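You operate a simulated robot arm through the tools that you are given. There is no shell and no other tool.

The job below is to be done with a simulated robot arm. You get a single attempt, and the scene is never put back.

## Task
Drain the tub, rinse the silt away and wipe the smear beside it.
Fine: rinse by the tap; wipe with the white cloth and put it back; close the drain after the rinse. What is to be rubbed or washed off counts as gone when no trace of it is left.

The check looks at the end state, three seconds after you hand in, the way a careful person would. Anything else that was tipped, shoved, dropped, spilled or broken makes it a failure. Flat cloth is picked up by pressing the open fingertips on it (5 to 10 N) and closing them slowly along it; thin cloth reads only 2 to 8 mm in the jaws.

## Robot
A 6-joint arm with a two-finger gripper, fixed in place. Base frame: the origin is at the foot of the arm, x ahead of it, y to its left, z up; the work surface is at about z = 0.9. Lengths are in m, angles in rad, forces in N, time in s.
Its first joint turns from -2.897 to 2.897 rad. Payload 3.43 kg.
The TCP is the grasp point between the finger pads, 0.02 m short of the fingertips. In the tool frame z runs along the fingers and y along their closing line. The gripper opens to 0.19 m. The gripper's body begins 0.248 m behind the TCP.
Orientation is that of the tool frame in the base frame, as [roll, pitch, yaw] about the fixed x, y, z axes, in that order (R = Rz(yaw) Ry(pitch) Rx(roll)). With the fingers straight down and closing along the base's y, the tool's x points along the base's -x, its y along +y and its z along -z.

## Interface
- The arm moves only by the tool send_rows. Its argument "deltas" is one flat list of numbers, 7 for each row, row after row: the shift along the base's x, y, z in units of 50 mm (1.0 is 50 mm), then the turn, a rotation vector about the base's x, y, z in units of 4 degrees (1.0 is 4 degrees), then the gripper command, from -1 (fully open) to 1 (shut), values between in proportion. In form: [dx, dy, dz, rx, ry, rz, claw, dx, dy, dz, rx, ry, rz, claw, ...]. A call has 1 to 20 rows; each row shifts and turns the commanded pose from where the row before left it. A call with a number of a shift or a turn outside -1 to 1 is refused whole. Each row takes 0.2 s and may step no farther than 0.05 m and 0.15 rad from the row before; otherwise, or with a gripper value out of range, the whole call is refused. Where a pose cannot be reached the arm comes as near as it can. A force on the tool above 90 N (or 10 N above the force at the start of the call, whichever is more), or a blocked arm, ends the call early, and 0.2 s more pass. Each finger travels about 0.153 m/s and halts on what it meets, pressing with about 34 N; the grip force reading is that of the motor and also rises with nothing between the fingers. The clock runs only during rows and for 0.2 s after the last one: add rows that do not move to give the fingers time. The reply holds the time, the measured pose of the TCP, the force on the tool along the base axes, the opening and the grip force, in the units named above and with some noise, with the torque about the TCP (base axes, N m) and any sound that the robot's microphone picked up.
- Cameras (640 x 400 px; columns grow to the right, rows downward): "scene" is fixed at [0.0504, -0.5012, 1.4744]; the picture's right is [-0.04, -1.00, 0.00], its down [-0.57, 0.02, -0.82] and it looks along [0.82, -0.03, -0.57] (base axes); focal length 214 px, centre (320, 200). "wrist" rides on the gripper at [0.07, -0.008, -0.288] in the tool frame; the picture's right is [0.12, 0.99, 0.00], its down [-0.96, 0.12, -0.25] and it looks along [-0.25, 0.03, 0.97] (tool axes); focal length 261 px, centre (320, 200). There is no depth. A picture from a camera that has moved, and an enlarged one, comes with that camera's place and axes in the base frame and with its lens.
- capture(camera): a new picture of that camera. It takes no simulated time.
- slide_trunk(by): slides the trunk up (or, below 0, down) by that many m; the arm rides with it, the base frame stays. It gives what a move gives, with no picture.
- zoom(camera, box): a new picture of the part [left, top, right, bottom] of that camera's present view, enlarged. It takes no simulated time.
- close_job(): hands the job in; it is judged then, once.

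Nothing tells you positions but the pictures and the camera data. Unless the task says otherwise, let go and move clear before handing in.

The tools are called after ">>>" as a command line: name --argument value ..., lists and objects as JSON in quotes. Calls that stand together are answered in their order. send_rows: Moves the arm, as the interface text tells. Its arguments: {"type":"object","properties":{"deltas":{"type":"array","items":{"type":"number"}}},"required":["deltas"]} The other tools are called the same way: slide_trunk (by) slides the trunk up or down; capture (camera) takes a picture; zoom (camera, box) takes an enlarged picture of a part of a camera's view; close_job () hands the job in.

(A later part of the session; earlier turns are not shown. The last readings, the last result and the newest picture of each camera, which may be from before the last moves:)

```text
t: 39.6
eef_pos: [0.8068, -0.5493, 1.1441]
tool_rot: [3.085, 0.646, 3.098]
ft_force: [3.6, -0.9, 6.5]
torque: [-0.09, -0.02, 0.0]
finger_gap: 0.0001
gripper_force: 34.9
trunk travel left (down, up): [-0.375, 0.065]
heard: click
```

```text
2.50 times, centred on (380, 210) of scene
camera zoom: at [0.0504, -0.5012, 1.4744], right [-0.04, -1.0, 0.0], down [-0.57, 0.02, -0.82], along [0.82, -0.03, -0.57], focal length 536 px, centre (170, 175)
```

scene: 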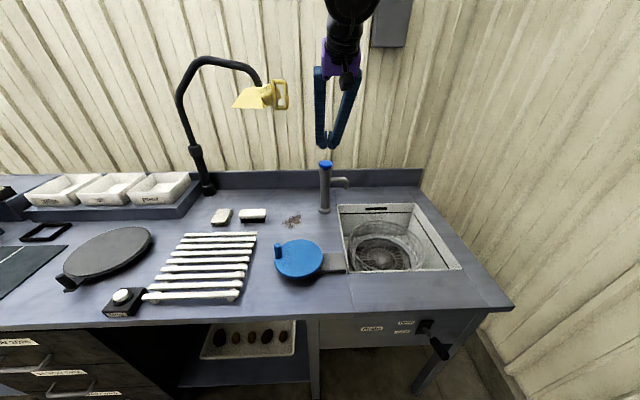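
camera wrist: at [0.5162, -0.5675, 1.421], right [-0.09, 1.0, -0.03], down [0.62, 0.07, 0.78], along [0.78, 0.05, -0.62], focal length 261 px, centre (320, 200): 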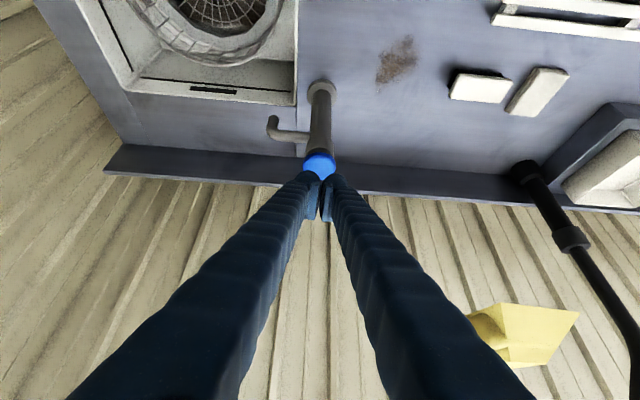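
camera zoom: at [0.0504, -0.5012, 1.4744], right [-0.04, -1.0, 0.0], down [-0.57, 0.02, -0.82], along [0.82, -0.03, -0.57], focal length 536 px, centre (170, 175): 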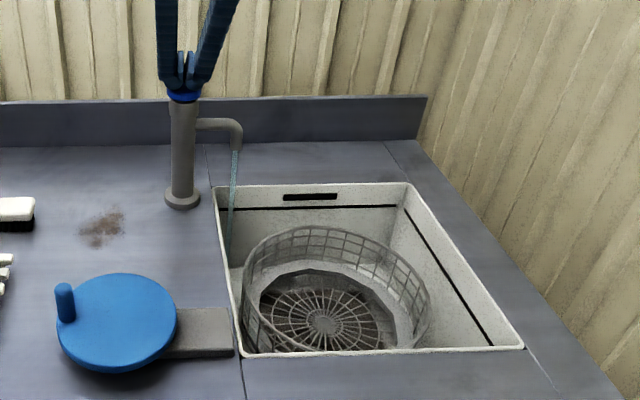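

There was a click and water is running from the spout into the tub. I'll release the button and watch the flow.

>>> send_rows --deltas '[0, 0, 0.5, 0, 0, 0, 1, 0, 0, 0.3, 0, 0, 0, 1, 0, 0, 0, 0, 0, 0, 1, 0, 0, 0, 0, 0, 0, 1, 0, 0, 0, 0, 0, 0, 1, 0, 0, 0, 0, 0, 0, 1, 0, 0, 0, 0, 0, 0, 1, 0, 0, 0, 0, 0, 0, 1]'

>>> zoom --camera "scene" --box '[280, 130, 480, 290]'

```text
t: 41.4
eef_pos: [0.8073, -0.5496, 1.1836]
tool_rot: [3.083, 0.647, 3.1]
ft_force: [0.1, 0.2, -0.7]
torque: [0.01, 0.04, 0.0]
finger_gap: 0.0001
gripper_force: 34.0
trunk travel left (down, up): [-0.375, 0.065]
```

```text
2.50 times, centred on (380, 210) of scene
camera zoom: at [0.0504, -0.5012, 1.4744], right [-0.04, -1.0, 0.0], down [-0.57, 0.02, -0.82], along [0.82, -0.03, -0.57], focal length 536 px, centre (170, 175)
```

zoom: 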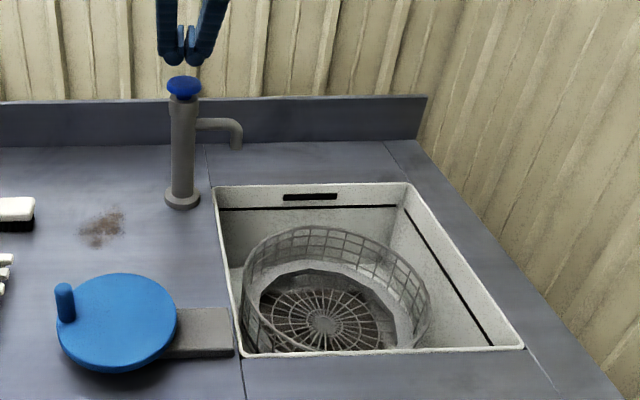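

The water only flows while the button is held. I'll press and hold it for several seconds, watching the silt.

>>> send_rows --deltas '[0, 0, -0.5, 0, 0, 0, 1, 0, 0, -0.32, 0, 0, 0, 1, 0, 0, 0, 0, 0, 0, 1, 0, 0, 0, 0, 0, 0, 1, 0, 0, 0, 0, 0, 0, 1, 0, 0, 0, 0, 0, 0, 1, 0, 0, 0, 0, 0, 0, 1, 0, 0, 0, 0, 0, 0, 1, 0, 0, 0, 0, 0, 0, 1, 0, 0, 0, 0, 0, 0, 1, 0, 0, 0, 0, 0, 0, 1, 0, 0, 0, 0, 0, 0, 1, 0, 0, 0, 0, 0, 0, 1, 0, 0, 0, 0, 0, 0, 1, 0, 0, 0, 0, 0, 0, 1, 0, 0, 0, 0, 0, 0, 1]'

>>> zoom --camera "scene" --box '[280, 130, 480, 290]'

>>> zoom --camera "scene" --box '[335, 200, 435, 280]'

>>> zoom --camera "wrist" --box '[100, 0, 320, 140]'

```text
t: 44.8
eef_pos: [0.8068, -0.5485, 1.1433]
tool_rot: [3.084, 0.646, 3.101]
ft_force: [4.0, -3.6, 15.8]
torque: [-0.24, -0.02, 0.07]
finger_gap: 0.0
gripper_force: 34.4
trunk travel left (down, up): [-0.375, 0.065]
heard: click
```

```text
2.50 times, centred on (380, 210) of scene
camera zoom: at [0.0504, -0.5012, 1.4744], right [-0.04, -1.0, 0.0], down [-0.57, 0.02, -0.82], along [0.82, -0.03, -0.57], focal length 536 px, centre (170, 175)
```

zoom: 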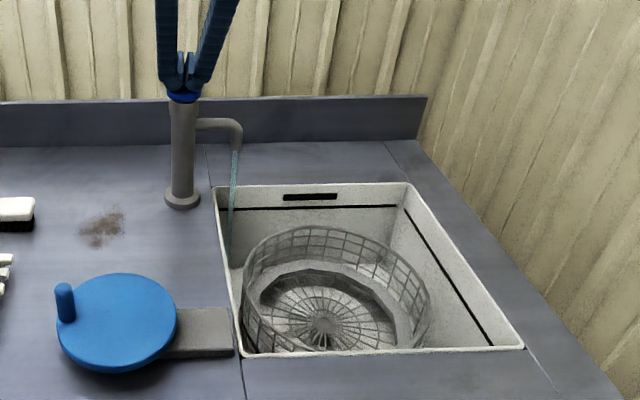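

```text
5.00 times, centred on (385, 240) of scene
camera zoom: at [0.0504, -0.5012, 1.4744], right [-0.04, -1.0, 0.0], down [-0.57, 0.02, -0.82], along [0.82, -0.03, -0.57], focal length 1072 px, centre (-5, 0)
```

zoom: 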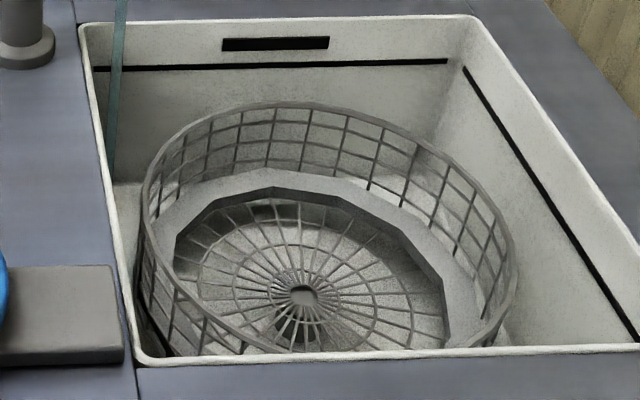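

```text
2.86 times, centred on (210, 70) of wrist
camera zoom: at [0.5766, -0.5659, 1.3301], right [-0.09, 1.0, -0.03], down [0.62, 0.08, 0.78], along [0.78, 0.05, -0.62], focal length 745 px, centre (634, 571)
```

zoom: 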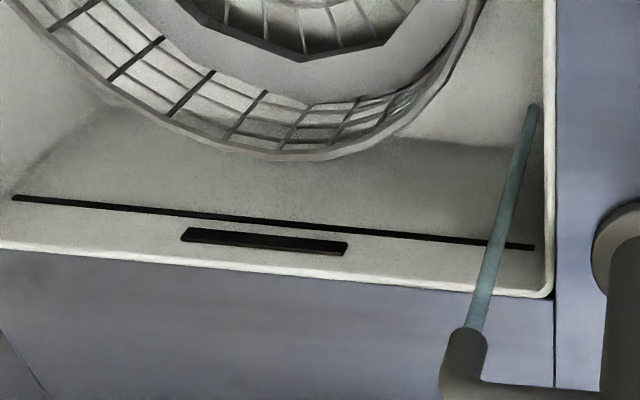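

The silt is visibly fading. I'll keep holding.

>>> send_rows --deltas '[0, 0, 0, 0, 0, 0, 1, 0, 0, 0, 0, 0, 0, 1, 0, 0, 0, 0, 0, 0, 1, 0, 0, 0, 0, 0, 0, 1, 0, 0, 0, 0, 0, 0, 1, 0, 0, 0, 0, 0, 0, 1, 0, 0, 0, 0, 0, 0, 1, 0, 0, 0, 0, 0, 0, 1, 0, 0, 0, 0, 0, 0, 1, 0, 0, 0, 0, 0, 0, 1, 0, 0, 0, 0, 0, 0, 1, 0, 0, 0, 0, 0, 0, 1, 0, 0, 0, 0, 0, 0, 1, 0, 0, 0, 0, 0, 0, 1, 0, 0, 0, 0, 0, 0, 1, 0, 0, 0, 0, 0, 0, 1, 0, 0, 0, 0, 0, 0, 1, 0, 0, 0, 0, 0, 0, 1, 0, 0, 0, 0, 0, 0, 1, 0, 0, 0, 0, 0, 0, 1]'

>>> zoom --camera "scene" --box '[335, 200, 435, 280]'

```text
t: 49.0
eef_pos: [0.8054, -0.5489, 1.1437]
tool_rot: [3.084, 0.647, 3.099]
ft_force: [0.3, -0.8, 13.7]
torque: [-0.19, 0.02, 0.01]
finger_gap: 0.0
gripper_force: 34.7
trunk travel left (down, up): [-0.375, 0.065]
```

```text
5.00 times, centred on (385, 240) of scene
camera zoom: at [0.0504, -0.5012, 1.4744], right [-0.04, -1.0, 0.0], down [-0.57, 0.02, -0.82], along [0.82, -0.03, -0.57], focal length 1072 px, centre (-5, 0)
```

zoom: 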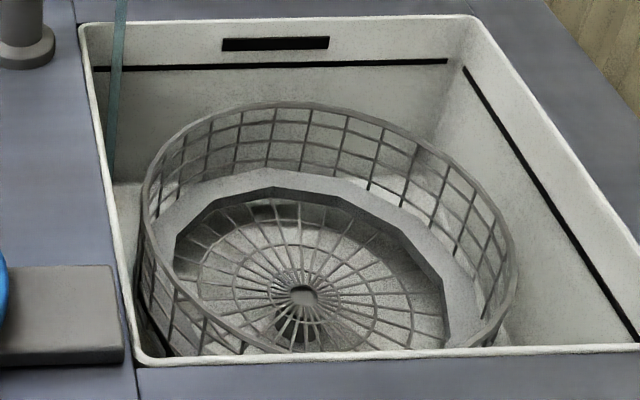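

The bottom looks clean now. I'll hold a little longer for margin, then release, go up, and inspect from above.

>>> send_rows --deltas '[0, 0, 0, 0, 0, 0, 1, 0, 0, 0, 0, 0, 0, 1, 0, 0, 0, 0, 0, 0, 1, 0, 0, 0, 0, 0, 0, 1, 0, 0, 0, 0, 0, 0, 1, 0, 0, 0, 0, 0, 0, 1, 0, 0, 0, 0, 0, 0, 1, 0, 0, 0, 0, 0, 0, 1, 0, 0, 0, 0, 0, 0, 1, 0, 0, 0, 0, 0, 0, 1, 0, 0, 0.5, 0, 0, 0, 1, 0, 0, 0.9, 0, 0, 0, 1]'

>>> send_rows --deltas '[-0.8, -0.4, 0.2, 0, 1, 0, 1, -0.8, -0.4, 0.2, 0, 1, 0, 1, -0.8, -0.4, 0.2, 0, 1, 0, 1, -0.8, -0.4, 0.2, 0, 1, 0, 1, -0.8, -0.4, 0.2, 0, 1, 0, 1, 0, -0.9, 0, 0, 1, 0, 0.5, 0, -0.9, 0, 0, 1, 0, 0, 0, -0.9, 0, 0, 1, 0, -0.5, 0, 0, 0, 0, 0, 0, -1, 0, 0, 0, 0, 0, 0, -1]'

>>> capture --camera "wrist"

>>> capture --camera "scene"

```text
t: 51.6
eef_pos: [0.8068, -0.55, 1.2125]
tool_rot: [3.084, 0.645, 3.1]
ft_force: [-0.9, -0.3, 0.0]
torque: [-0.03, -0.06, 0.0]
finger_gap: 0.0
gripper_force: 34.4
trunk travel left (down, up): [-0.375, 0.065]
```

```text
t: 53.8
eef_pos: [0.6079, -0.7857, 1.2608]
tool_rot: [3.104, 0.086, 3.106]
ft_force: [-0.5, -1.4, -0.4]
torque: [0.23, 0.0, 0.02]
finger_gap: 0.1901
gripper_force: 0.0
trunk travel left (down, up): [-0.375, 0.065]
```

```text
taken
camera wrist: at [0.5111, -0.8031, 1.5408], right [-0.09, 1.0, 0.03], down [0.94, 0.07, 0.33], along [0.33, 0.05, -0.94], focal length 261 px, centre (320, 200)
```

wrist: 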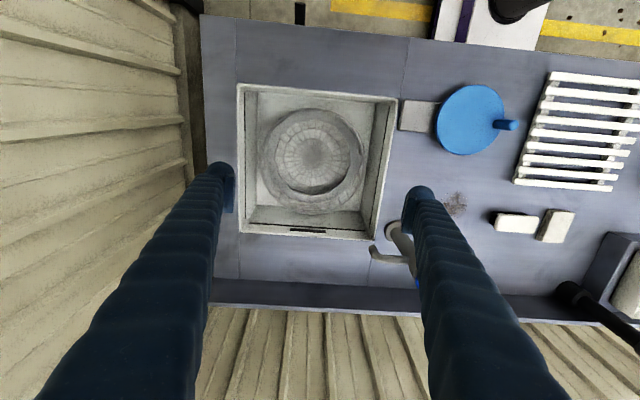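

```text
taken
```

scene: 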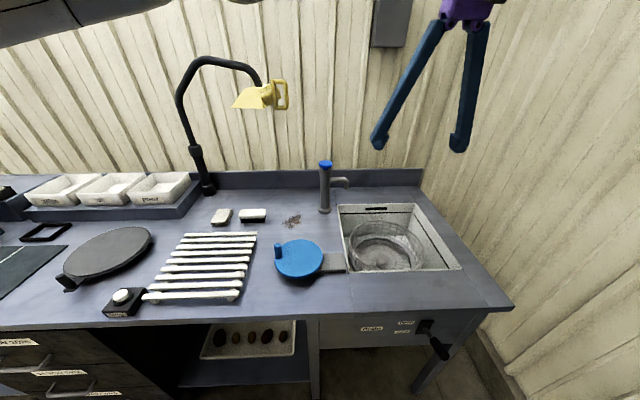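

>>> zoom --camera "wrist" --box '[220, 70, 420, 250]'

>>> zoom --camera "scene" --box '[335, 200, 435, 280]'

```text
2.22 times, centred on (320, 160) of wrist
camera zoom: at [0.5111, -0.8031, 1.5408], right [-0.09, 1.0, 0.03], down [0.94, 0.07, 0.33], along [0.33, 0.05, -0.94], focal length 579 px, centre (320, 289)
```

zoom: 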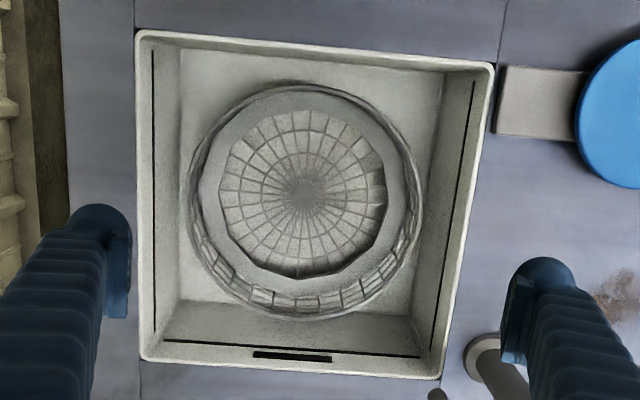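

```text
5.00 times, centred on (385, 240) of scene
camera zoom: at [0.0504, -0.5012, 1.4744], right [-0.04, -1.0, 0.0], down [-0.57, 0.02, -0.82], along [0.82, -0.03, -0.57], focal length 1072 px, centre (-5, 0)
```

zoom: 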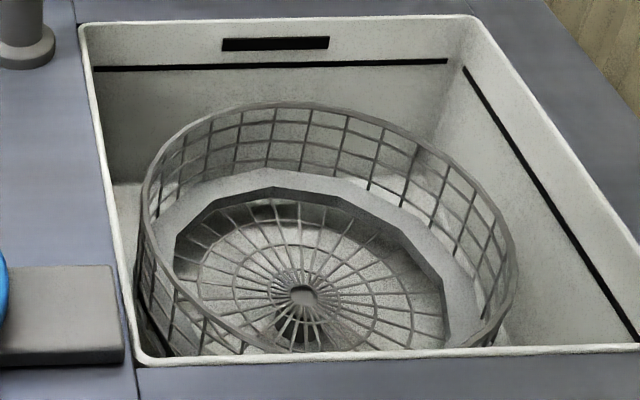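

From above the tub is clean, with no brown left. Now I'll close the drain by pressing the lever down from above with closed, vertical fingers; the open tip is near (0.275, −0.85, 0.796).

>>> send_rows --deltas '[-0.92, -0.18, 0, 0, 0.6, 0, 0, -0.92, -0.18, 0, 0, 0.6, 0, 0.5, -0.92, -0.18, 0, 0, 0, 0, 1, -0.92, -0.18, 0, 0, 0, 0, 1, -0.92, -0.18, 0, 0, 0, 0, 1, -0.92, -0.18, 0, 0, 0, 0, 1, -0.92, -0.18, 0, 0, 0, 0, 1, 0, 0, -0.97, 0, 0, 0, 1, 0, 0, -0.97, 0, 0, 0, 1, 0, 0, -0.97, 0, 0, 0, 1, 0, 0, -0.97, 0, 0, 0, 1, 0, 0, -0.97, 0, 0, 0, 1, 0, 0, -0.97, 0, 0, 0, 1, 0, 0, -0.97, 0, 0, 0, 1, 0, 0, 0, 0, 0, 0, 1]'

>>> zoom --camera "wrist" --box '[220, 100, 420, 250]'

>>> zoom --camera "scene" --box '[380, 270, 540, 390]'

```text
t: 57.0
eef_pos: [0.2855, -0.8468, 0.9237]
tool_rot: [3.108, 0.004, 3.107]
ft_force: [-0.9, 0.1, -0.4]
torque: [0.03, 0.0, -0.02]
finger_gap: 0.0
gripper_force: 34.1
trunk travel left (down, up): [-0.375, 0.065]
```

```text
2.67 times, centred on (320, 175) of wrist
camera zoom: at [0.2128, -0.8637, 1.2102], right [-0.09, 1.0, 0.03], down [0.96, 0.07, 0.26], along [0.25, 0.05, -0.97], focal length 695 px, centre (320, 267)
```

zoom: 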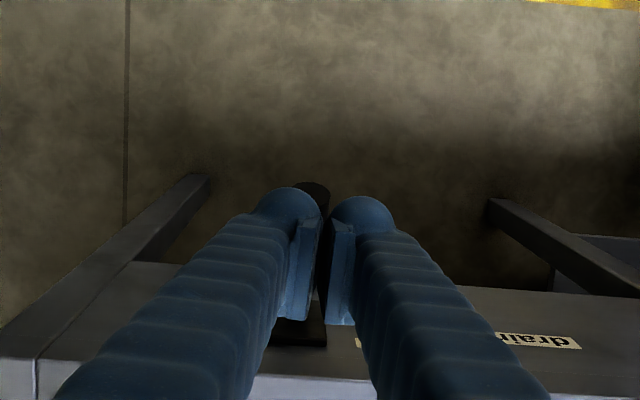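

```text
3.33 times, centred on (460, 330) of scene
camera zoom: at [0.0504, -0.5012, 1.4744], right [-0.04, -1.0, 0.0], down [-0.57, 0.02, -0.82], along [0.82, -0.03, -0.57], focal length 715 px, centre (-147, -233)
```

zoom: 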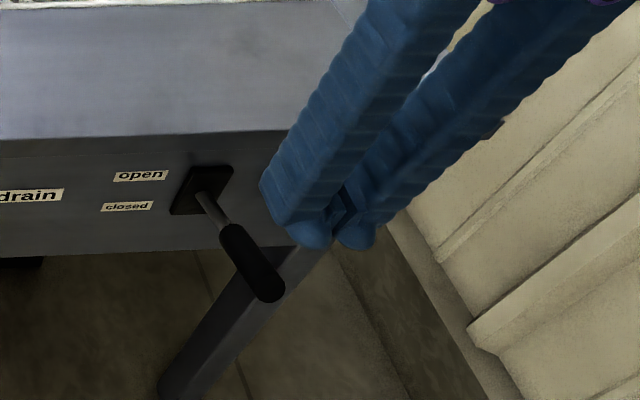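

Aligned above the lever; I'll remove the small residual tilt, descend and press it down.

>>> send_rows --deltas '[0, -0.08, -0.5, -0.48, 0, 0.5, 1, 0, 0, -0.9, 0, 0, 0, 1, 0, 0, -0.3, 0, 0, 0, 1, 0, 0, -0.3, 0, 0, 0, 1, 0, 0, -0.3, 0, 0, 0, 1, 0, 0, -0.3, 0, 0, 0, 1]'

>>> zoom --camera "scene" --box '[380, 270, 540, 390]'

```text
t: 58.4
eef_pos: [0.2864, -0.8513, 0.7934]
tool_rot: [-3.139, 0.005, -3.14]
ft_force: [0.3, 0.6, 0.0]
torque: [0.01, 0.02, 0.0]
finger_gap: 0.0
gripper_force: 34.6
trunk travel left (down, up): [-0.375, 0.065]
```

```text
3.33 times, centred on (460, 330) of scene
camera zoom: at [0.0504, -0.5012, 1.4744], right [-0.04, -1.0, 0.0], down [-0.57, 0.02, -0.82], along [0.82, -0.03, -0.57], focal length 715 px, centre (-147, -233)
```

zoom: 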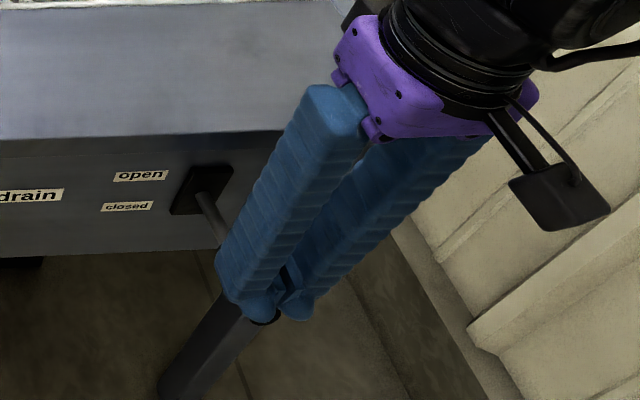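

It's moving with little resistance. I'll continue down to the lower stop.

>>> send_rows --deltas '[0, 0, -0.3, 0, 0, 0, 1, 0, 0, -0.3, 0, 0, 0, 1, 0, 0, -0.2, 0, 0, 0, 1, 0, 0, -0.1, 0, 0, 0, 1]'

```text
t: 59.4
eef_pos: [0.2835, -0.8523, 0.7476]
tool_rot: [-3.141, 0.005, -3.14]
ft_force: [0.6, 1.2, -0.5]
torque: [0.04, -0.02, 0.02]
finger_gap: 0.0001
gripper_force: 33.8
trunk travel left (down, up): [-0.375, 0.065]
```

>>> send_rows --deltas '[0, 0, -0.1, 0, 0, 0, 1, 0, 0, -0.1, 0, 0, 0, 1]'

>>> zoom --camera "scene" --box '[340, 280, 500, 400]'

```text
t: 60.0
eef_pos: [0.2853, -0.8514, 0.7398]
tool_rot: [-3.139, 0.004, -3.14]
ft_force: [0.1, -0.5, 0.7]
torque: [-0.01, 0.01, 0.01]
finger_gap: 0.0
gripper_force: 34.0
trunk travel left (down, up): [-0.375, 0.065]
```

```text
3.33 times, centred on (420, 340) of scene
camera zoom: at [0.0504, -0.5012, 1.4744], right [-0.04, -1.0, 0.0], down [-0.57, 0.02, -0.82], along [0.82, -0.03, -0.57], focal length 715 px, centre (-13, -267)
```

zoom: 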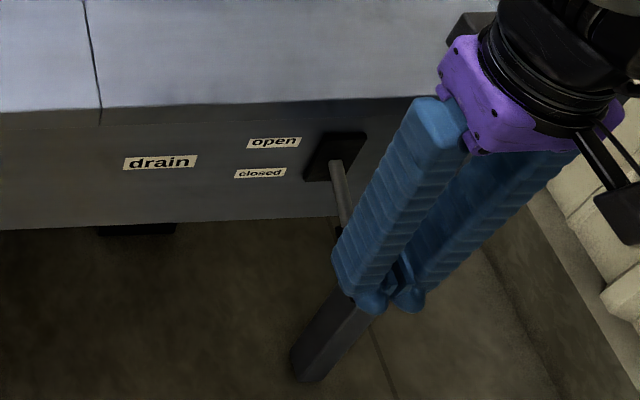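

>>> send_rows --deltas '[0, 0, -0.1, 0, 0, 0, 1, 0, 0, -0.1, 0, 0, 0, 1]'

```text
t: 60.6
eef_pos: [0.2846, -0.8511, 0.7306]
tool_rot: [-3.139, 0.005, -3.139]
ft_force: [-3.0, 5.8, 16.7]
torque: [0.24, -0.26, 0.1]
finger_gap: 0.0
gripper_force: 34.2
trunk travel left (down, up): [-0.375, 0.065]
```

>>> send_rows --deltas '[0, 0, -0.1, 0, 0, 0, 1, 0, 0, 0, 0, 0, 0, 1]'

>>> zoom --camera "scene" --box '[340, 280, 500, 400]'

```text
t: 61.2
eef_pos: [0.284, -0.8498, 0.7293]
tool_rot: [-3.136, 0.009, -3.139]
ft_force: [-11.8, 16.2, 59.0]
torque: [0.66, -0.84, 0.34]
finger_gap: 0.0
gripper_force: 33.7
trunk travel left (down, up): [-0.375, 0.065]
```

```text
3.33 times, centred on (420, 340) of scene
camera zoom: at [0.0504, -0.5012, 1.4744], right [-0.04, -1.0, 0.0], down [-0.57, 0.02, -0.82], along [0.82, -0.03, -0.57], focal length 715 px, centre (-13, -267)
```

zoom: 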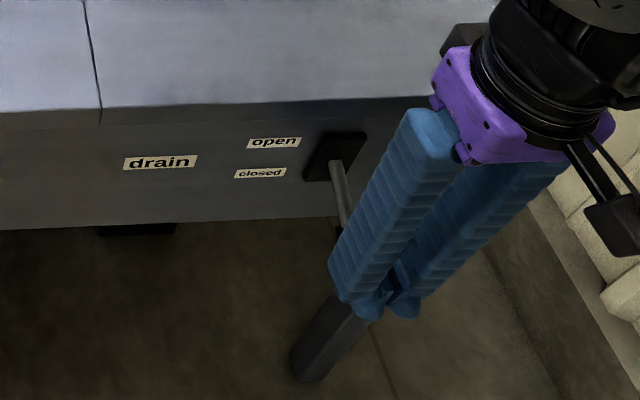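

The lever is firmly at the closed stop. Now I'll rise and move toward the folded cloth, keeping clear of the lamp head near (0.82, −0.32, 1.35).

>>> send_rows --deltas '[0, 0, 0.4, 0, 0, 0, 1, 0, 0, 1, 0, 0, 0, 1, 0, 0, 1, 0, 0, 0, 1, 0, 0, 1, 0, 0, 0, 1, 0, 0, 1, 0, 0, 0, 1, 0, 0, 1, 0, 0, 0, 1, 0, 0, 1, 0, 0, 0, 1, 0, 0, 1, 0, 0, 0, 1, 0, 0, 1, 0, 0, 0, 1]'

>>> zoom --camera "scene" --box '[300, 140, 500, 400]'

>>> send_rows --deltas '[0.3, 0.9, 0, 0, 0, 0, 0.5, 0.3, 0.9, 0, 0, 0, 0, 0, 0.3, 0.9, 0, 0, 0, 0, -0.5, 0.3, 0.9, 0, 0, -1, 0, -0.5, 0.3, 0.9, 0, 0, -1, 0, -0.5, 0.3, 0.9, 0, 0, -1, 0, -0.5, 0.3, 0.9, 0, 0, -1, 0, -0.5, 0.3, 0.9, 0, 0, -1, 0, -0.5, 0.3, 0.9, 0, 0, 0, 0, -0.5, 0.3, 0.9, 0, 0, 0, 0, -0.5, 0.3, 0.9, 0, 0, 0, 0, -0.5, 0.3, 0.9, 0, 0, 0, 0, -0.5, 0.3, 0.9, 0, 0, 0, 0, -0.5, 0.3, 0.9, 0, 0, 0, 0, -0.5, 0.3, 0.9, 0, 0, 0, 0, -0.5, 0.3, 0.9, 0, 0, 0, 0, -0.5, 0, 0, 0, 0, 0, 0, -0.5]'

>>> capture --camera "wrist"

>>> capture --camera "scene"

```text
t: 63.2
eef_pos: [0.2852, -0.8506, 1.1458]
tool_rot: [-3.14, 0.006, -3.14]
ft_force: [-0.3, 0.5, 0.3]
torque: [-0.06, -0.04, -0.01]
finger_gap: 0.0004
gripper_force: 34.6
trunk travel left (down, up): [-0.375, 0.065]
```

```text
1.54 times, centred on (400, 270) of scene
camera zoom: at [0.0504, -0.5012, 1.4744], right [-0.04, -1.0, 0.0], down [-0.57, 0.02, -0.82], along [0.82, -0.03, -0.57], focal length 330 px, centre (197, 92)
```

zoom: 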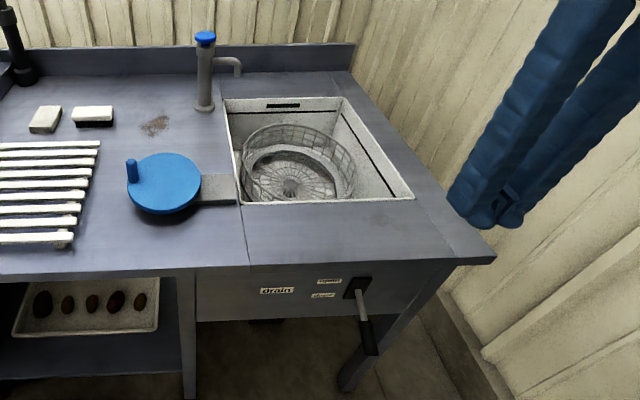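

```text
t: 66.8
eef_pos: [0.5261, -0.1318, 1.1418]
tool_rot: [-3.141, 0.354, -3.141]
ft_force: [0.0, 0.6, -0.1]
torque: [-0.03, -0.01, -0.02]
finger_gap: 0.1423
gripper_force: 0.1
trunk travel left (down, up): [-0.375, 0.065]
```

```text
taken
camera wrist: at [0.3596, -0.141, 1.388], right [-0.11, 0.99, -0.04], down [0.82, 0.12, 0.57], along [0.57, 0.03, -0.82], focal length 261 px, centre (320, 200)
```

wrist: 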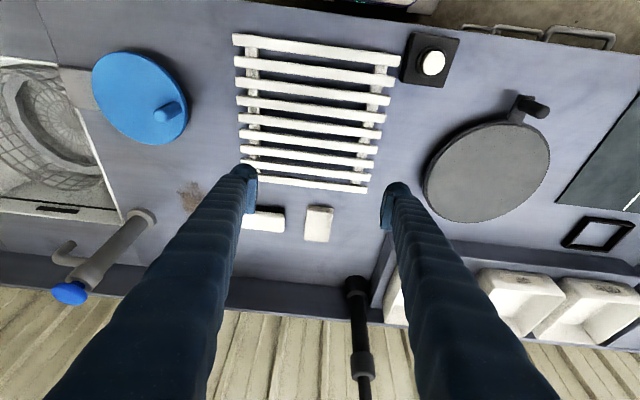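

```text
taken
```

scene: 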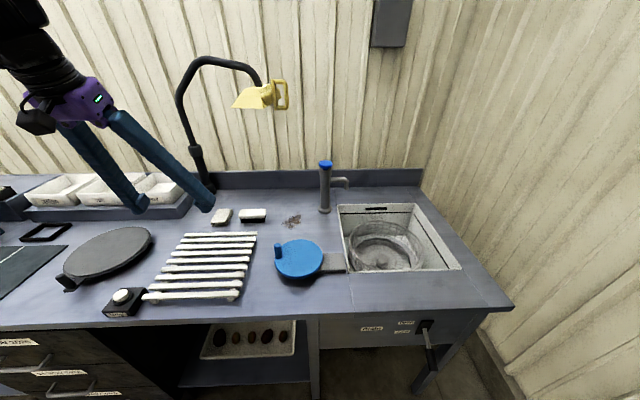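

>>> zoom --camera "wrist" --box '[230, 170, 390, 270]'

>>> zoom --camera "scene" --box '[195, 190, 315, 250]'

>>> zoom --camera "scene" --box '[160, 40, 300, 200]'

```text
4.00 times, centred on (310, 220) of wrist
camera zoom: at [0.3596, -0.141, 1.388], right [-0.11, 0.99, -0.04], down [0.82, 0.12, 0.57], along [0.57, 0.03, -0.82], focal length 1043 px, centre (360, 120)
```

zoom: 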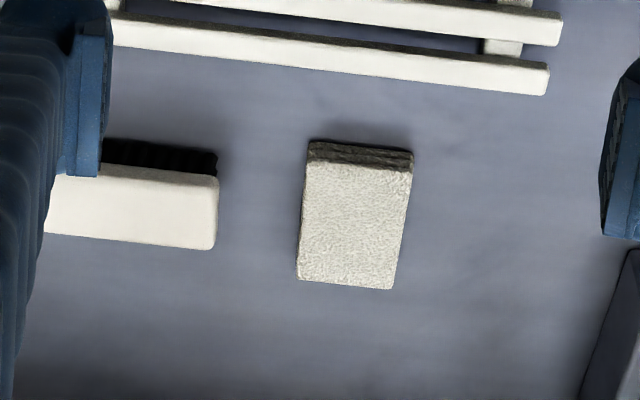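

```text
5.33 times, centred on (255, 220) of scene
camera zoom: at [0.0504, -0.5012, 1.4744], right [-0.04, -1.0, 0.0], down [-0.57, 0.02, -0.82], along [0.82, -0.03, -0.57], focal length 1144 px, centre (667, 93)
```

zoom: 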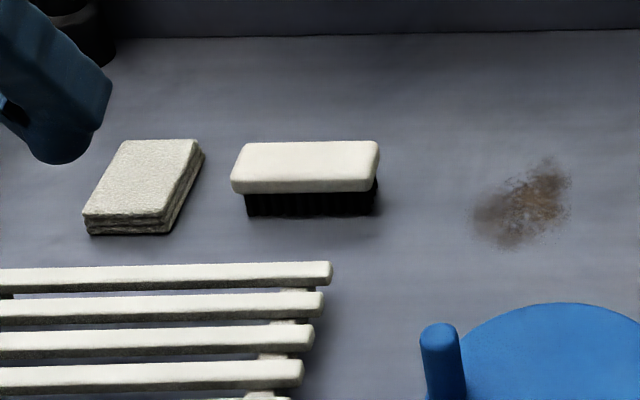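

```text
2.50 times, centred on (230, 120) of scene
camera zoom: at [0.0504, -0.5012, 1.4744], right [-0.04, -1.0, 0.0], down [-0.57, 0.02, -0.82], along [0.82, -0.03, -0.57], focal length 536 px, centre (545, 400)
```

zoom: 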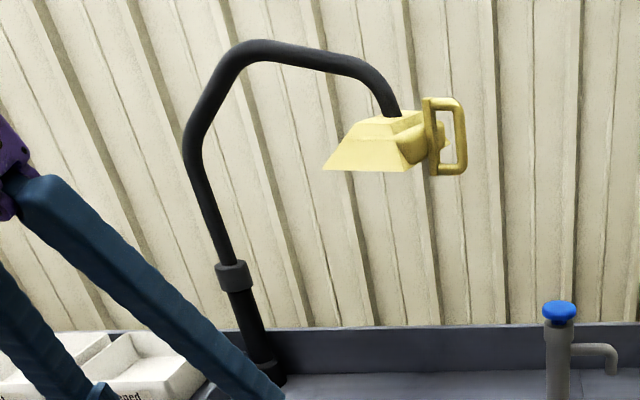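

The cloth is a folded pad about 0.06 (y) × 0.09 (x) × 0.02 m, centred near (0.763, −0.119), and the brush edge is 6 cm to its −y side. I'll approach above it with the fingers narrowed to about 9 cm.

>>> send_rows --deltas '[0.79, 0.043, -0.47, 0, 0, 0, -0.3, 0.79, 0.043, -0.47, 0, 0, 0, 0, 0.79, 0.043, -0.47, 0, 0, 0, 0.05, 0.79, 0.043, -0.47, 0, 0, 0, 0.05, 0.79, 0.043, -0.47, 0, 0, 0, 0.05, 0.79, 0.043, -0.47, 0, 0, 0, 0.05, 0, 0, 0, 0, 0, 0, 0.05]'

>>> zoom --camera "wrist" --box '[200, 100, 440, 260]'

>>> zoom --camera "scene" --box '[170, 120, 330, 250]'

```text
t: 68.4
eef_pos: [0.7624, -0.119, 1.003]
tool_rot: [-3.139, 0.354, -3.139]
ft_force: [-0.5, -0.4, 0.5]
torque: [-0.01, 0.0, 0.01]
finger_gap: 0.0904
gripper_force: 0.0
trunk travel left (down, up): [-0.375, 0.065]
```

```text
2.50 times, centred on (320, 180) of wrist
camera zoom: at [0.5955, -0.128, 1.2491], right [-0.11, 0.99, -0.04], down [0.82, 0.12, 0.57], along [0.57, 0.03, -0.82], focal length 652 px, centre (320, 250)
```

zoom: 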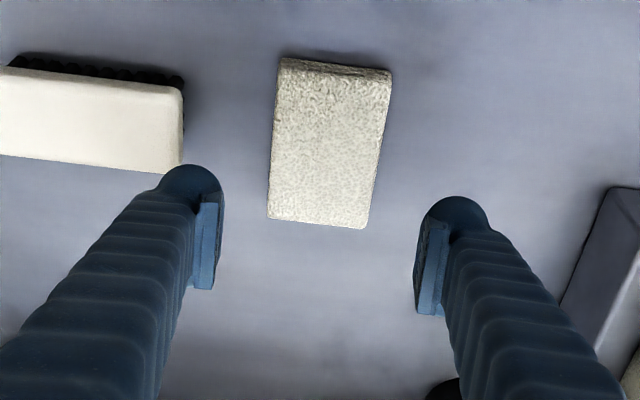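

```text
3.08 times, centred on (250, 185) of scene
camera zoom: at [0.0504, -0.5012, 1.4744], right [-0.04, -1.0, 0.0], down [-0.57, 0.02, -0.82], along [0.82, -0.03, -0.57], focal length 660 px, centre (535, 246)
```

zoom: 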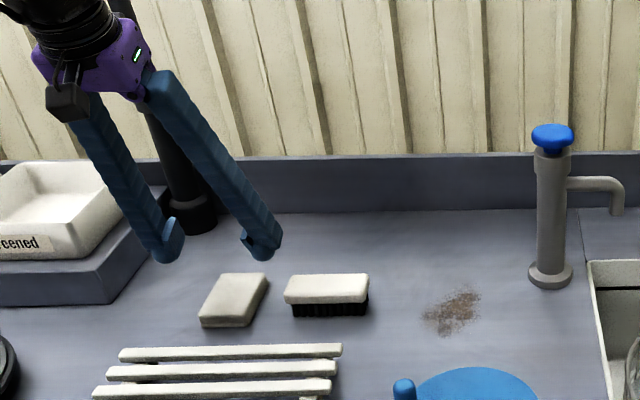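

The cloth centre refines to (0.757, −0.120), and the brush edge is at y≈−0.198. I'll narrow the gap to 8 cm and lower partway to check clearances.

>>> send_rows --deltas '[-0.08, 0, 0, 0, 0, 0, 0.17, 0, 0, -0.5, 0, 0, 0, 0.17, 0, 0, -0.5, 0, 0, 0, 0.17, 0, 0, 0, 0, 0, 0, 0.17]'

>>> zoom --camera "wrist" --box '[200, 100, 440, 260]'

>>> zoom --camera "scene" --box '[190, 170, 290, 250]'

```text
t: 69.4
eef_pos: [0.7587, -0.1181, 0.9529]
tool_rot: [-3.142, 0.353, -3.14]
ft_force: [0.5, 0.1, -0.3]
torque: [0.01, 0.0, -0.01]
finger_gap: 0.0785
gripper_force: 0.1
trunk travel left (down, up): [-0.375, 0.065]
```

```text
2.50 times, centred on (320, 180) of wrist
camera zoom: at [0.5919, -0.1278, 1.1985], right [-0.11, 0.99, -0.04], down [0.82, 0.12, 0.56], along [0.57, 0.03, -0.82], focal length 652 px, centre (320, 250)
```

zoom: 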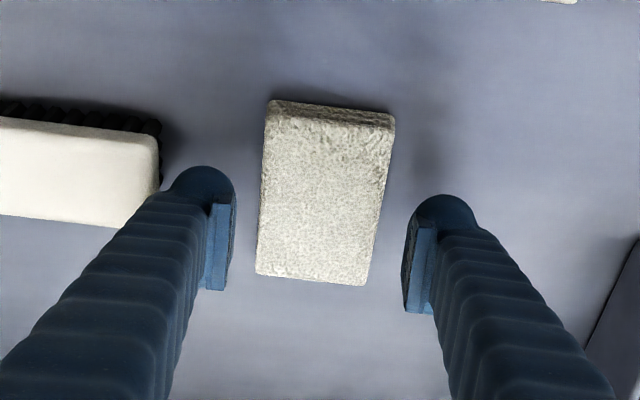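

```text
5.00 times, centred on (240, 210) of scene
camera zoom: at [0.0504, -0.5012, 1.4744], right [-0.04, -1.0, 0.0], down [-0.57, 0.02, -0.82], along [0.82, -0.03, -0.57], focal length 1072 px, centre (720, 150)
```

zoom: 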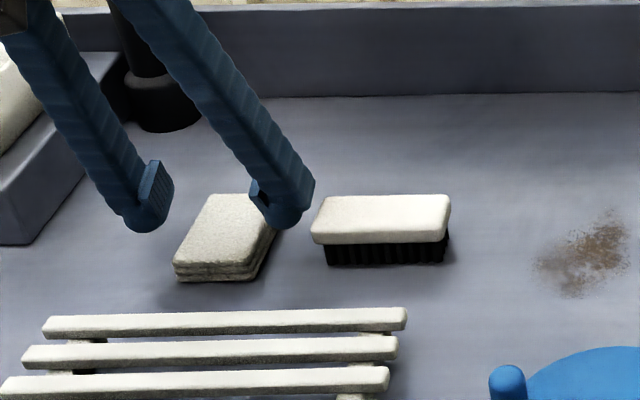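

Clearances look fine. I'll go down the last bit, watching the force.

>>> send_rows --deltas '[0, 0.02, -0.2, 0, 0, 0, 0.17, 0, 0, -0.2, 0, 0, 0, 0.17, 0, 0, -0.06, 0, 0, 0, 0.17, 0, 0, 0, 0, 0, 0, 0.17]'

>>> zoom --camera "wrist" --box '[200, 100, 440, 260]'

>>> zoom --camera "scene" --box '[190, 170, 290, 250]'

```text
t: 70.4
eef_pos: [0.7596, -0.1177, 0.9311]
tool_rot: [-3.14, 0.353, -3.14]
ft_force: [0.6, 0.5, 0.1]
torque: [0.02, -0.02, 0.0]
finger_gap: 0.0789
gripper_force: 0.1
trunk travel left (down, up): [-0.375, 0.065]
```

```text
2.50 times, centred on (320, 180) of wrist
camera zoom: at [0.5922, -0.1272, 1.1751], right [-0.11, 0.99, -0.04], down [0.82, 0.12, 0.56], along [0.57, 0.03, -0.82], focal length 652 px, centre (320, 250)
```

zoom: 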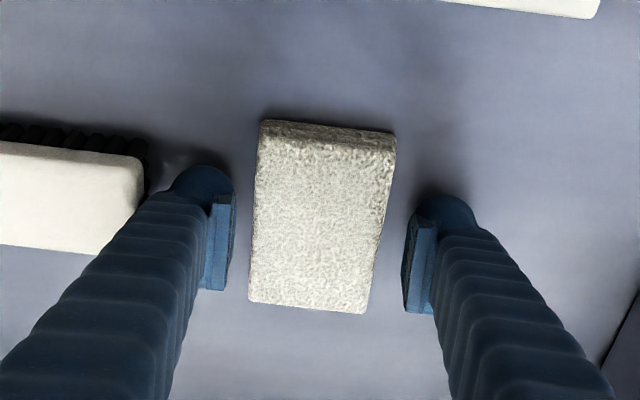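

```text
5.00 times, centred on (240, 210) of scene
camera zoom: at [0.0504, -0.5012, 1.4744], right [-0.04, -1.0, 0.0], down [-0.57, 0.02, -0.82], along [0.82, -0.03, -0.57], focal length 1072 px, centre (720, 150)
```

zoom: 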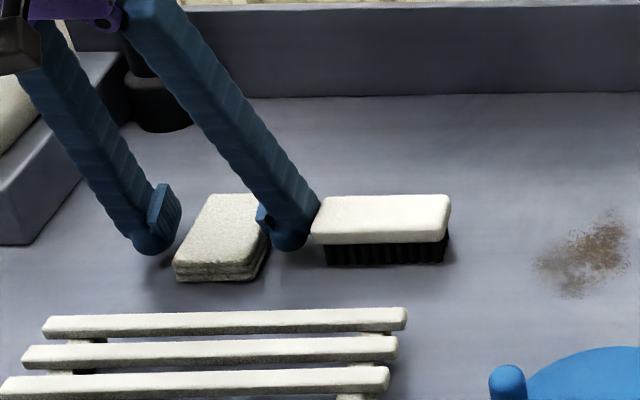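

Fingers straddle the pad cleanly. I'll close slowly.

>>> send_rows --deltas '[0, 0, 0, 0, 0, 0, 0.24, 0, 0, 0, 0, 0, 0, 0.3, 0, 0, 0, 0, 0, 0, 0.36, 0, 0, 0, 0, 0, 0, 0.42, 0, 0, 0, 0, 0, 0, 0.48, 0, 0, 0, 0, 0, 0, 0.55, 0, 0, 0, 0, 0, 0, 0.55]'

>>> zoom --camera "wrist" --box '[200, 100, 440, 260]'

```text
t: 72.0
eef_pos: [0.7582, -0.1187, 0.9305]
tool_rot: [-3.138, 0.354, -3.141]
ft_force: [0.2, -0.1, 0.9]
torque: [0.01, 0.0, -0.01]
finger_gap: 0.0605
gripper_force: 34.2
trunk travel left (down, up): [-0.375, 0.065]
```

```text
2.50 times, centred on (320, 180) of wrist
camera zoom: at [0.5922, -0.1273, 1.1751], right [-0.11, 0.99, -0.04], down [0.82, 0.12, 0.56], along [0.57, 0.03, -0.82], focal length 652 px, centre (320, 250)
```

zoom: 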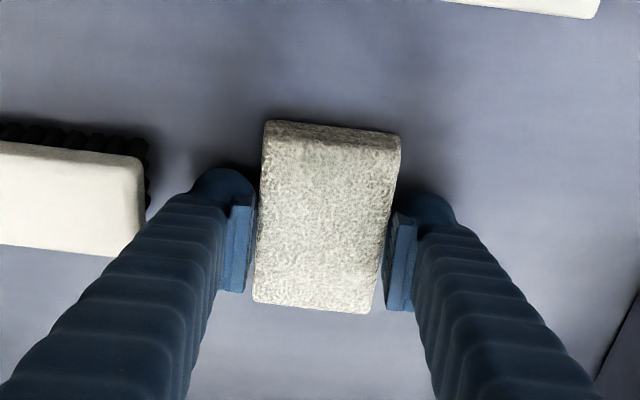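

The pad is gripped firmly (gap 60.5 mm). I'll lift and check.

>>> send_rows --deltas '[0, 0, 0.3, 0, 0, 0, 0.6, 0, 0, 0.5, 0, 0, 0, 0.6, 0, 0, 0.8, 0, 0, 0, 0.6, 0, 0, 0, 0, 0, 0, 0.6]'

>>> zoom --camera "wrist" --box '[200, 100, 440, 260]'

>>> zoom --camera "scene" --box '[190, 130, 330, 250]'

```text
t: 73.0
eef_pos: [0.7591, -0.1167, 1.0091]
tool_rot: [-3.14, 0.353, -3.14]
ft_force: [0.1, 0.9, -0.9]
torque: [-0.02, 0.05, 0.0]
finger_gap: 0.0603
gripper_force: 34.3
trunk travel left (down, up): [-0.375, 0.065]
```

```text
2.50 times, centred on (320, 180) of wrist
camera zoom: at [0.593, -0.1269, 1.2542], right [-0.11, 0.99, -0.04], down [0.82, 0.12, 0.56], along [0.56, 0.03, -0.82], focal length 652 px, centre (320, 250)
```

zoom: 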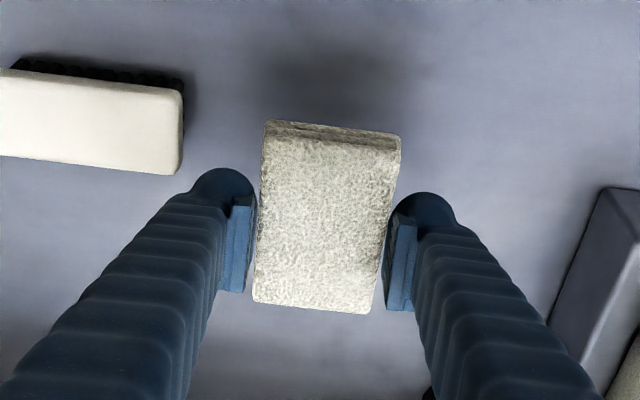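

```text
3.33 times, centred on (260, 190) of scene
camera zoom: at [0.0504, -0.5012, 1.4744], right [-0.04, -1.0, 0.0], down [-0.57, 0.02, -0.82], along [0.82, -0.03, -0.57], focal length 715 px, centre (520, 233)
```

zoom: 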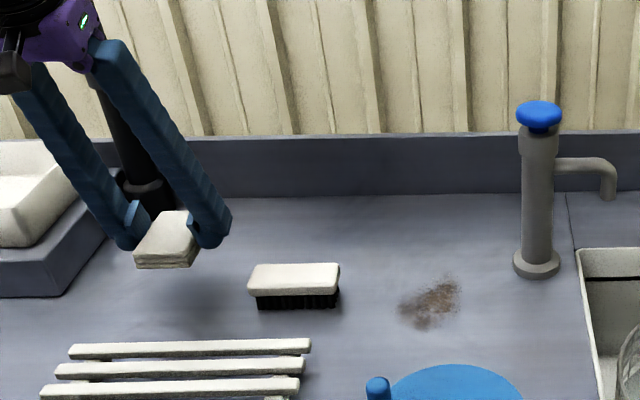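

The cloth is held. I'll carry it over the smear, centred near (0.73, −0.415) and about 8–10 cm across, at a safe height above the brush.

>>> send_rows --deltas '[-0.08, -0.85, 0.2, 0, 0, 0, 0.6, -0.08, -0.85, 0, 0, 0, 0, 0.6, -0.08, -0.85, 0, 0, 0, 0, 0.6, -0.08, -0.85, 0, 0, 0, 0, 0.6, -0.08, -0.85, 0, 0, 0, 0, 0.6, -0.08, -0.85, 0, 0, 0, 0, 0.6, -0.08, -0.85, 0, 0, 0, 0, 0.6, 0, 0, 0, 0, 0, 0, 0.6]'

>>> zoom --camera "wrist" --box '[160, 40, 480, 280]'

>>> capture --camera "scene"

```text
t: 74.8
eef_pos: [0.7287, -0.4149, 1.0198]
tool_rot: [-3.14, 0.352, -3.139]
ft_force: [0.3, 0.4, -0.9]
torque: [0.03, 0.06, -0.01]
finger_gap: 0.0606
gripper_force: 33.7
trunk travel left (down, up): [-0.375, 0.065]
```

```text
1.67 times, centred on (320, 160) of wrist
camera zoom: at [0.5638, -0.425, 1.2641], right [-0.11, 0.99, -0.04], down [0.82, 0.12, 0.56], along [0.57, 0.03, -0.82], focal length 434 px, centre (320, 267)
```

zoom: 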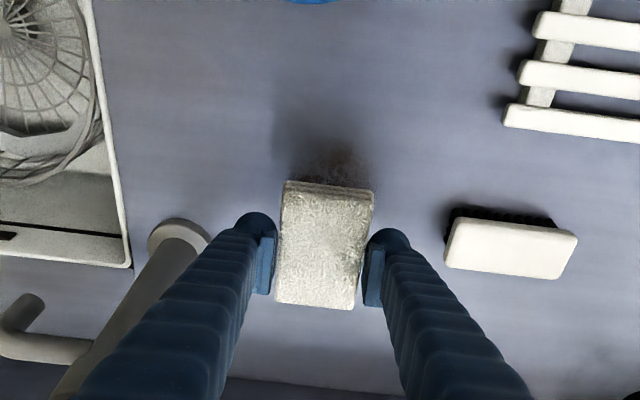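

```text
taken
```

scene: 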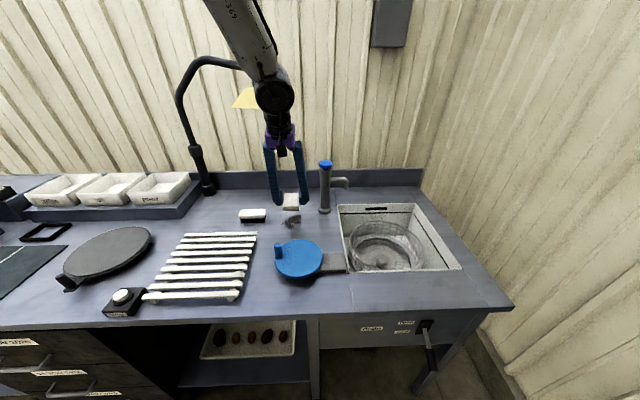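

The cloth is above the smear. I'll lower it gently onto the surface.

>>> send_rows --deltas '[0, 0, -0.9, 0, 0, 0, 0.6, 0, 0, -0.5, 0, 0, 0, 0.6, 0, 0, -0.3, 0, 0, 0, 0.6, 0, 0, -0.1, 0, 0, 0, 0.6]'

```text
t: 75.8
eef_pos: [0.7289, -0.4159, 0.9301]
tool_rot: [-3.14, 0.355, -3.141]
ft_force: [-1.8, 1.1, 2.6]
torque: [-0.03, 0.21, -0.11]
finger_gap: 0.0604
gripper_force: 33.9
trunk travel left (down, up): [-0.375, 0.065]
```

>>> send_rows --deltas '[0, 0, -0.04, 0, 0, 0, 0.6, 0, 0, 0, 0, 0, 0, 0.6]'

```text
t: 76.4
eef_pos: [0.7305, -0.4155, 0.9301]
tool_rot: [-3.14, 0.356, -3.14]
ft_force: [-0.9, 1.9, 19.5]
torque: [0.1, 0.23, 0.0]
finger_gap: 0.0604
gripper_force: 34.3
trunk travel left (down, up): [-0.375, 0.065]
```

Contact is made at about 19 N, slightly more than needed. I'll ease up a millimetre and start wiping back and forth.

>>> send_rows --deltas '[0, 0, 0.015, 0, 0, 0, 0.6, 0.35, 0, 0, 0, 0, 0, 0.6, 0.35, 0, 0, 0, 0, 0, 0.6, -0.5, 0, 0, 0, 0, 0, 0.6, -0.5, 0, 0, 0, 0, 0, 0.6, -0.5, 0, 0, 0, 0, 0, 0.6, 0.5, 0, 0, 0, 0, 0, 0.6, 0.5, 0, 0, 0, 0, 0, 0.6, 0.5, 0, 0, 0, 0, 0, 0.6, 0, 0, 0, 0, 0, 0, 0.6]'

>>> zoom --camera "scene" --box '[240, 170, 360, 260]'

>>> zoom --camera "wrist" --box '[200, 40, 440, 240]'

```text
t: 78.6
eef_pos: [0.7644, -0.4154, 0.9289]
tool_rot: [-3.14, 0.353, -3.139]
ft_force: [-1.2, -0.2, 15.7]
torque: [0.09, -0.06, 0.06]
finger_gap: 0.0604
gripper_force: 33.6
trunk travel left (down, up): [-0.375, 0.065]
```

```text
4.44 times, centred on (300, 215) of scene
camera zoom: at [0.0504, -0.5012, 1.4744], right [-0.04, -1.0, 0.0], down [-0.57, 0.02, -0.82], along [0.82, -0.03, -0.57], focal length 953 px, centre (409, 133)
```

zoom: 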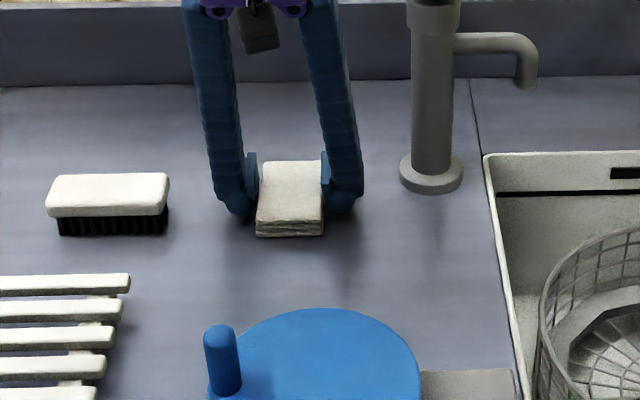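

```text
2.00 times, centred on (320, 140) of wrist
camera zoom: at [0.5986, -0.4244, 1.1744], right [-0.11, 0.99, -0.04], down [0.82, 0.12, 0.57], along [0.57, 0.03, -0.82], focal length 521 px, centre (320, 320)
```

zoom: 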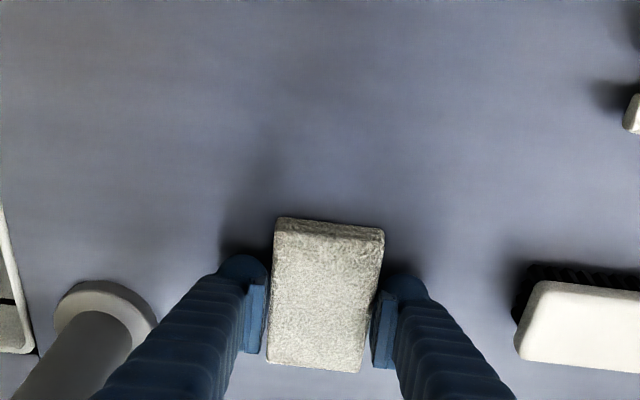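

Most of it is already gone. I'll do offset passes at y −0.395 and −0.437 to cover the edges.

>>> send_rows --deltas '[0, 0.4, 0, 0, 0, 0, 0.6, -0.5, 0, 0, 0, 0, 0, 0.6, -0.5, 0, 0, 0, 0, 0, 0.6, -0.6, 0, 0, 0, 0, 0, 0.6, 0.6, 0, 0, 0, 0, 0, 0.6, 0.5, 0, 0, 0, 0, 0, 0.6, 0.5, 0, 0, 0, 0, 0, 0.6, 0, -0.42, 0, 0, 0, 0, 0.6, 0, -0.42, 0, 0, 0, 0, 0.6, -0.5, 0, 0, 0, 0, 0, 0.6, -0.5, 0, 0, 0, 0, 0, 0.6, -0.6, 0, 0, 0, 0, 0, 0.6, 0.6, 0, 0, 0, 0, 0, 0.6, 0.5, 0, 0, 0, 0, 0, 0.6, -0.3, 0.4, 0, 0, 0, 0, 0.6, -0.5, 0, 0, 0, 0, 0, 0.6, -0.3, 0, 0, 0, 0, 0, 0.6]'

>>> send_rows --deltas '[0, 0, 0.5, 0, 0, 0, 0.6, 0, 0, 0.9, 0, 0, 0, 0.6, -0.3, 0.6, 0.6, 0, 0, 0, 0.6, -0.3, 0.8, 0, 0, 0, 0, 0.6, 0, 0.8, 0, 0, 0, 0, 0.6, 0, 0, 0, 0, 0, 0, 0.6]'

>>> zoom --camera "scene" --box '[240, 190, 360, 260]'

>>> capture --camera "wrist"

```text
t: 82.2
eef_pos: [0.6855, -0.4172, 0.929]
tool_rot: [3.141, 0.355, -3.14]
ft_force: [2.5, 2.6, 6.8]
torque: [-0.06, 0.02, 0.04]
finger_gap: 0.0607
gripper_force: 34.3
trunk travel left (down, up): [-0.375, 0.065]
```

```text
t: 83.6
eef_pos: [0.6547, -0.3062, 1.0295]
tool_rot: [-3.139, 0.352, -3.14]
ft_force: [0.0, 0.3, 0.2]
torque: [-0.07, -0.02, -0.04]
finger_gap: 0.0605
gripper_force: 34.1
trunk travel left (down, up): [-0.375, 0.065]
```

```text
5.33 times, centred on (300, 225) of scene
camera zoom: at [0.0504, -0.5012, 1.4744], right [-0.04, -1.0, 0.0], down [-0.57, 0.02, -0.82], along [0.82, -0.03, -0.57], focal length 1144 px, centre (427, 67)
```

zoom: 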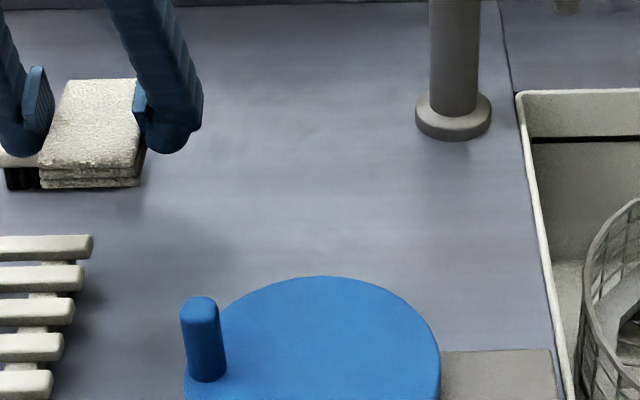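

```text
taken
camera wrist: at [0.4891, -0.3161, 1.2741], right [-0.11, 0.99, -0.04], down [0.82, 0.12, 0.56], along [0.57, 0.03, -0.82], focal length 261 px, centre (320, 200)
```

wrist: 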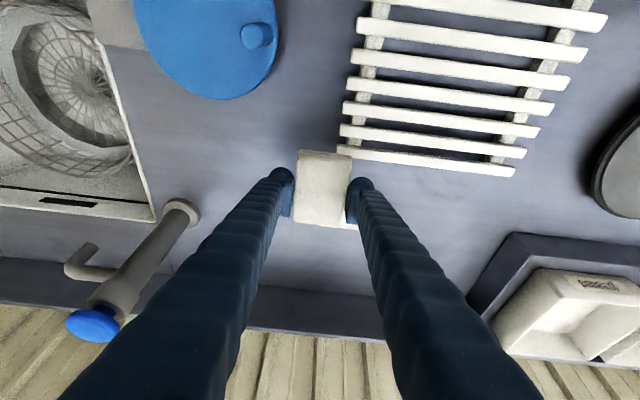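

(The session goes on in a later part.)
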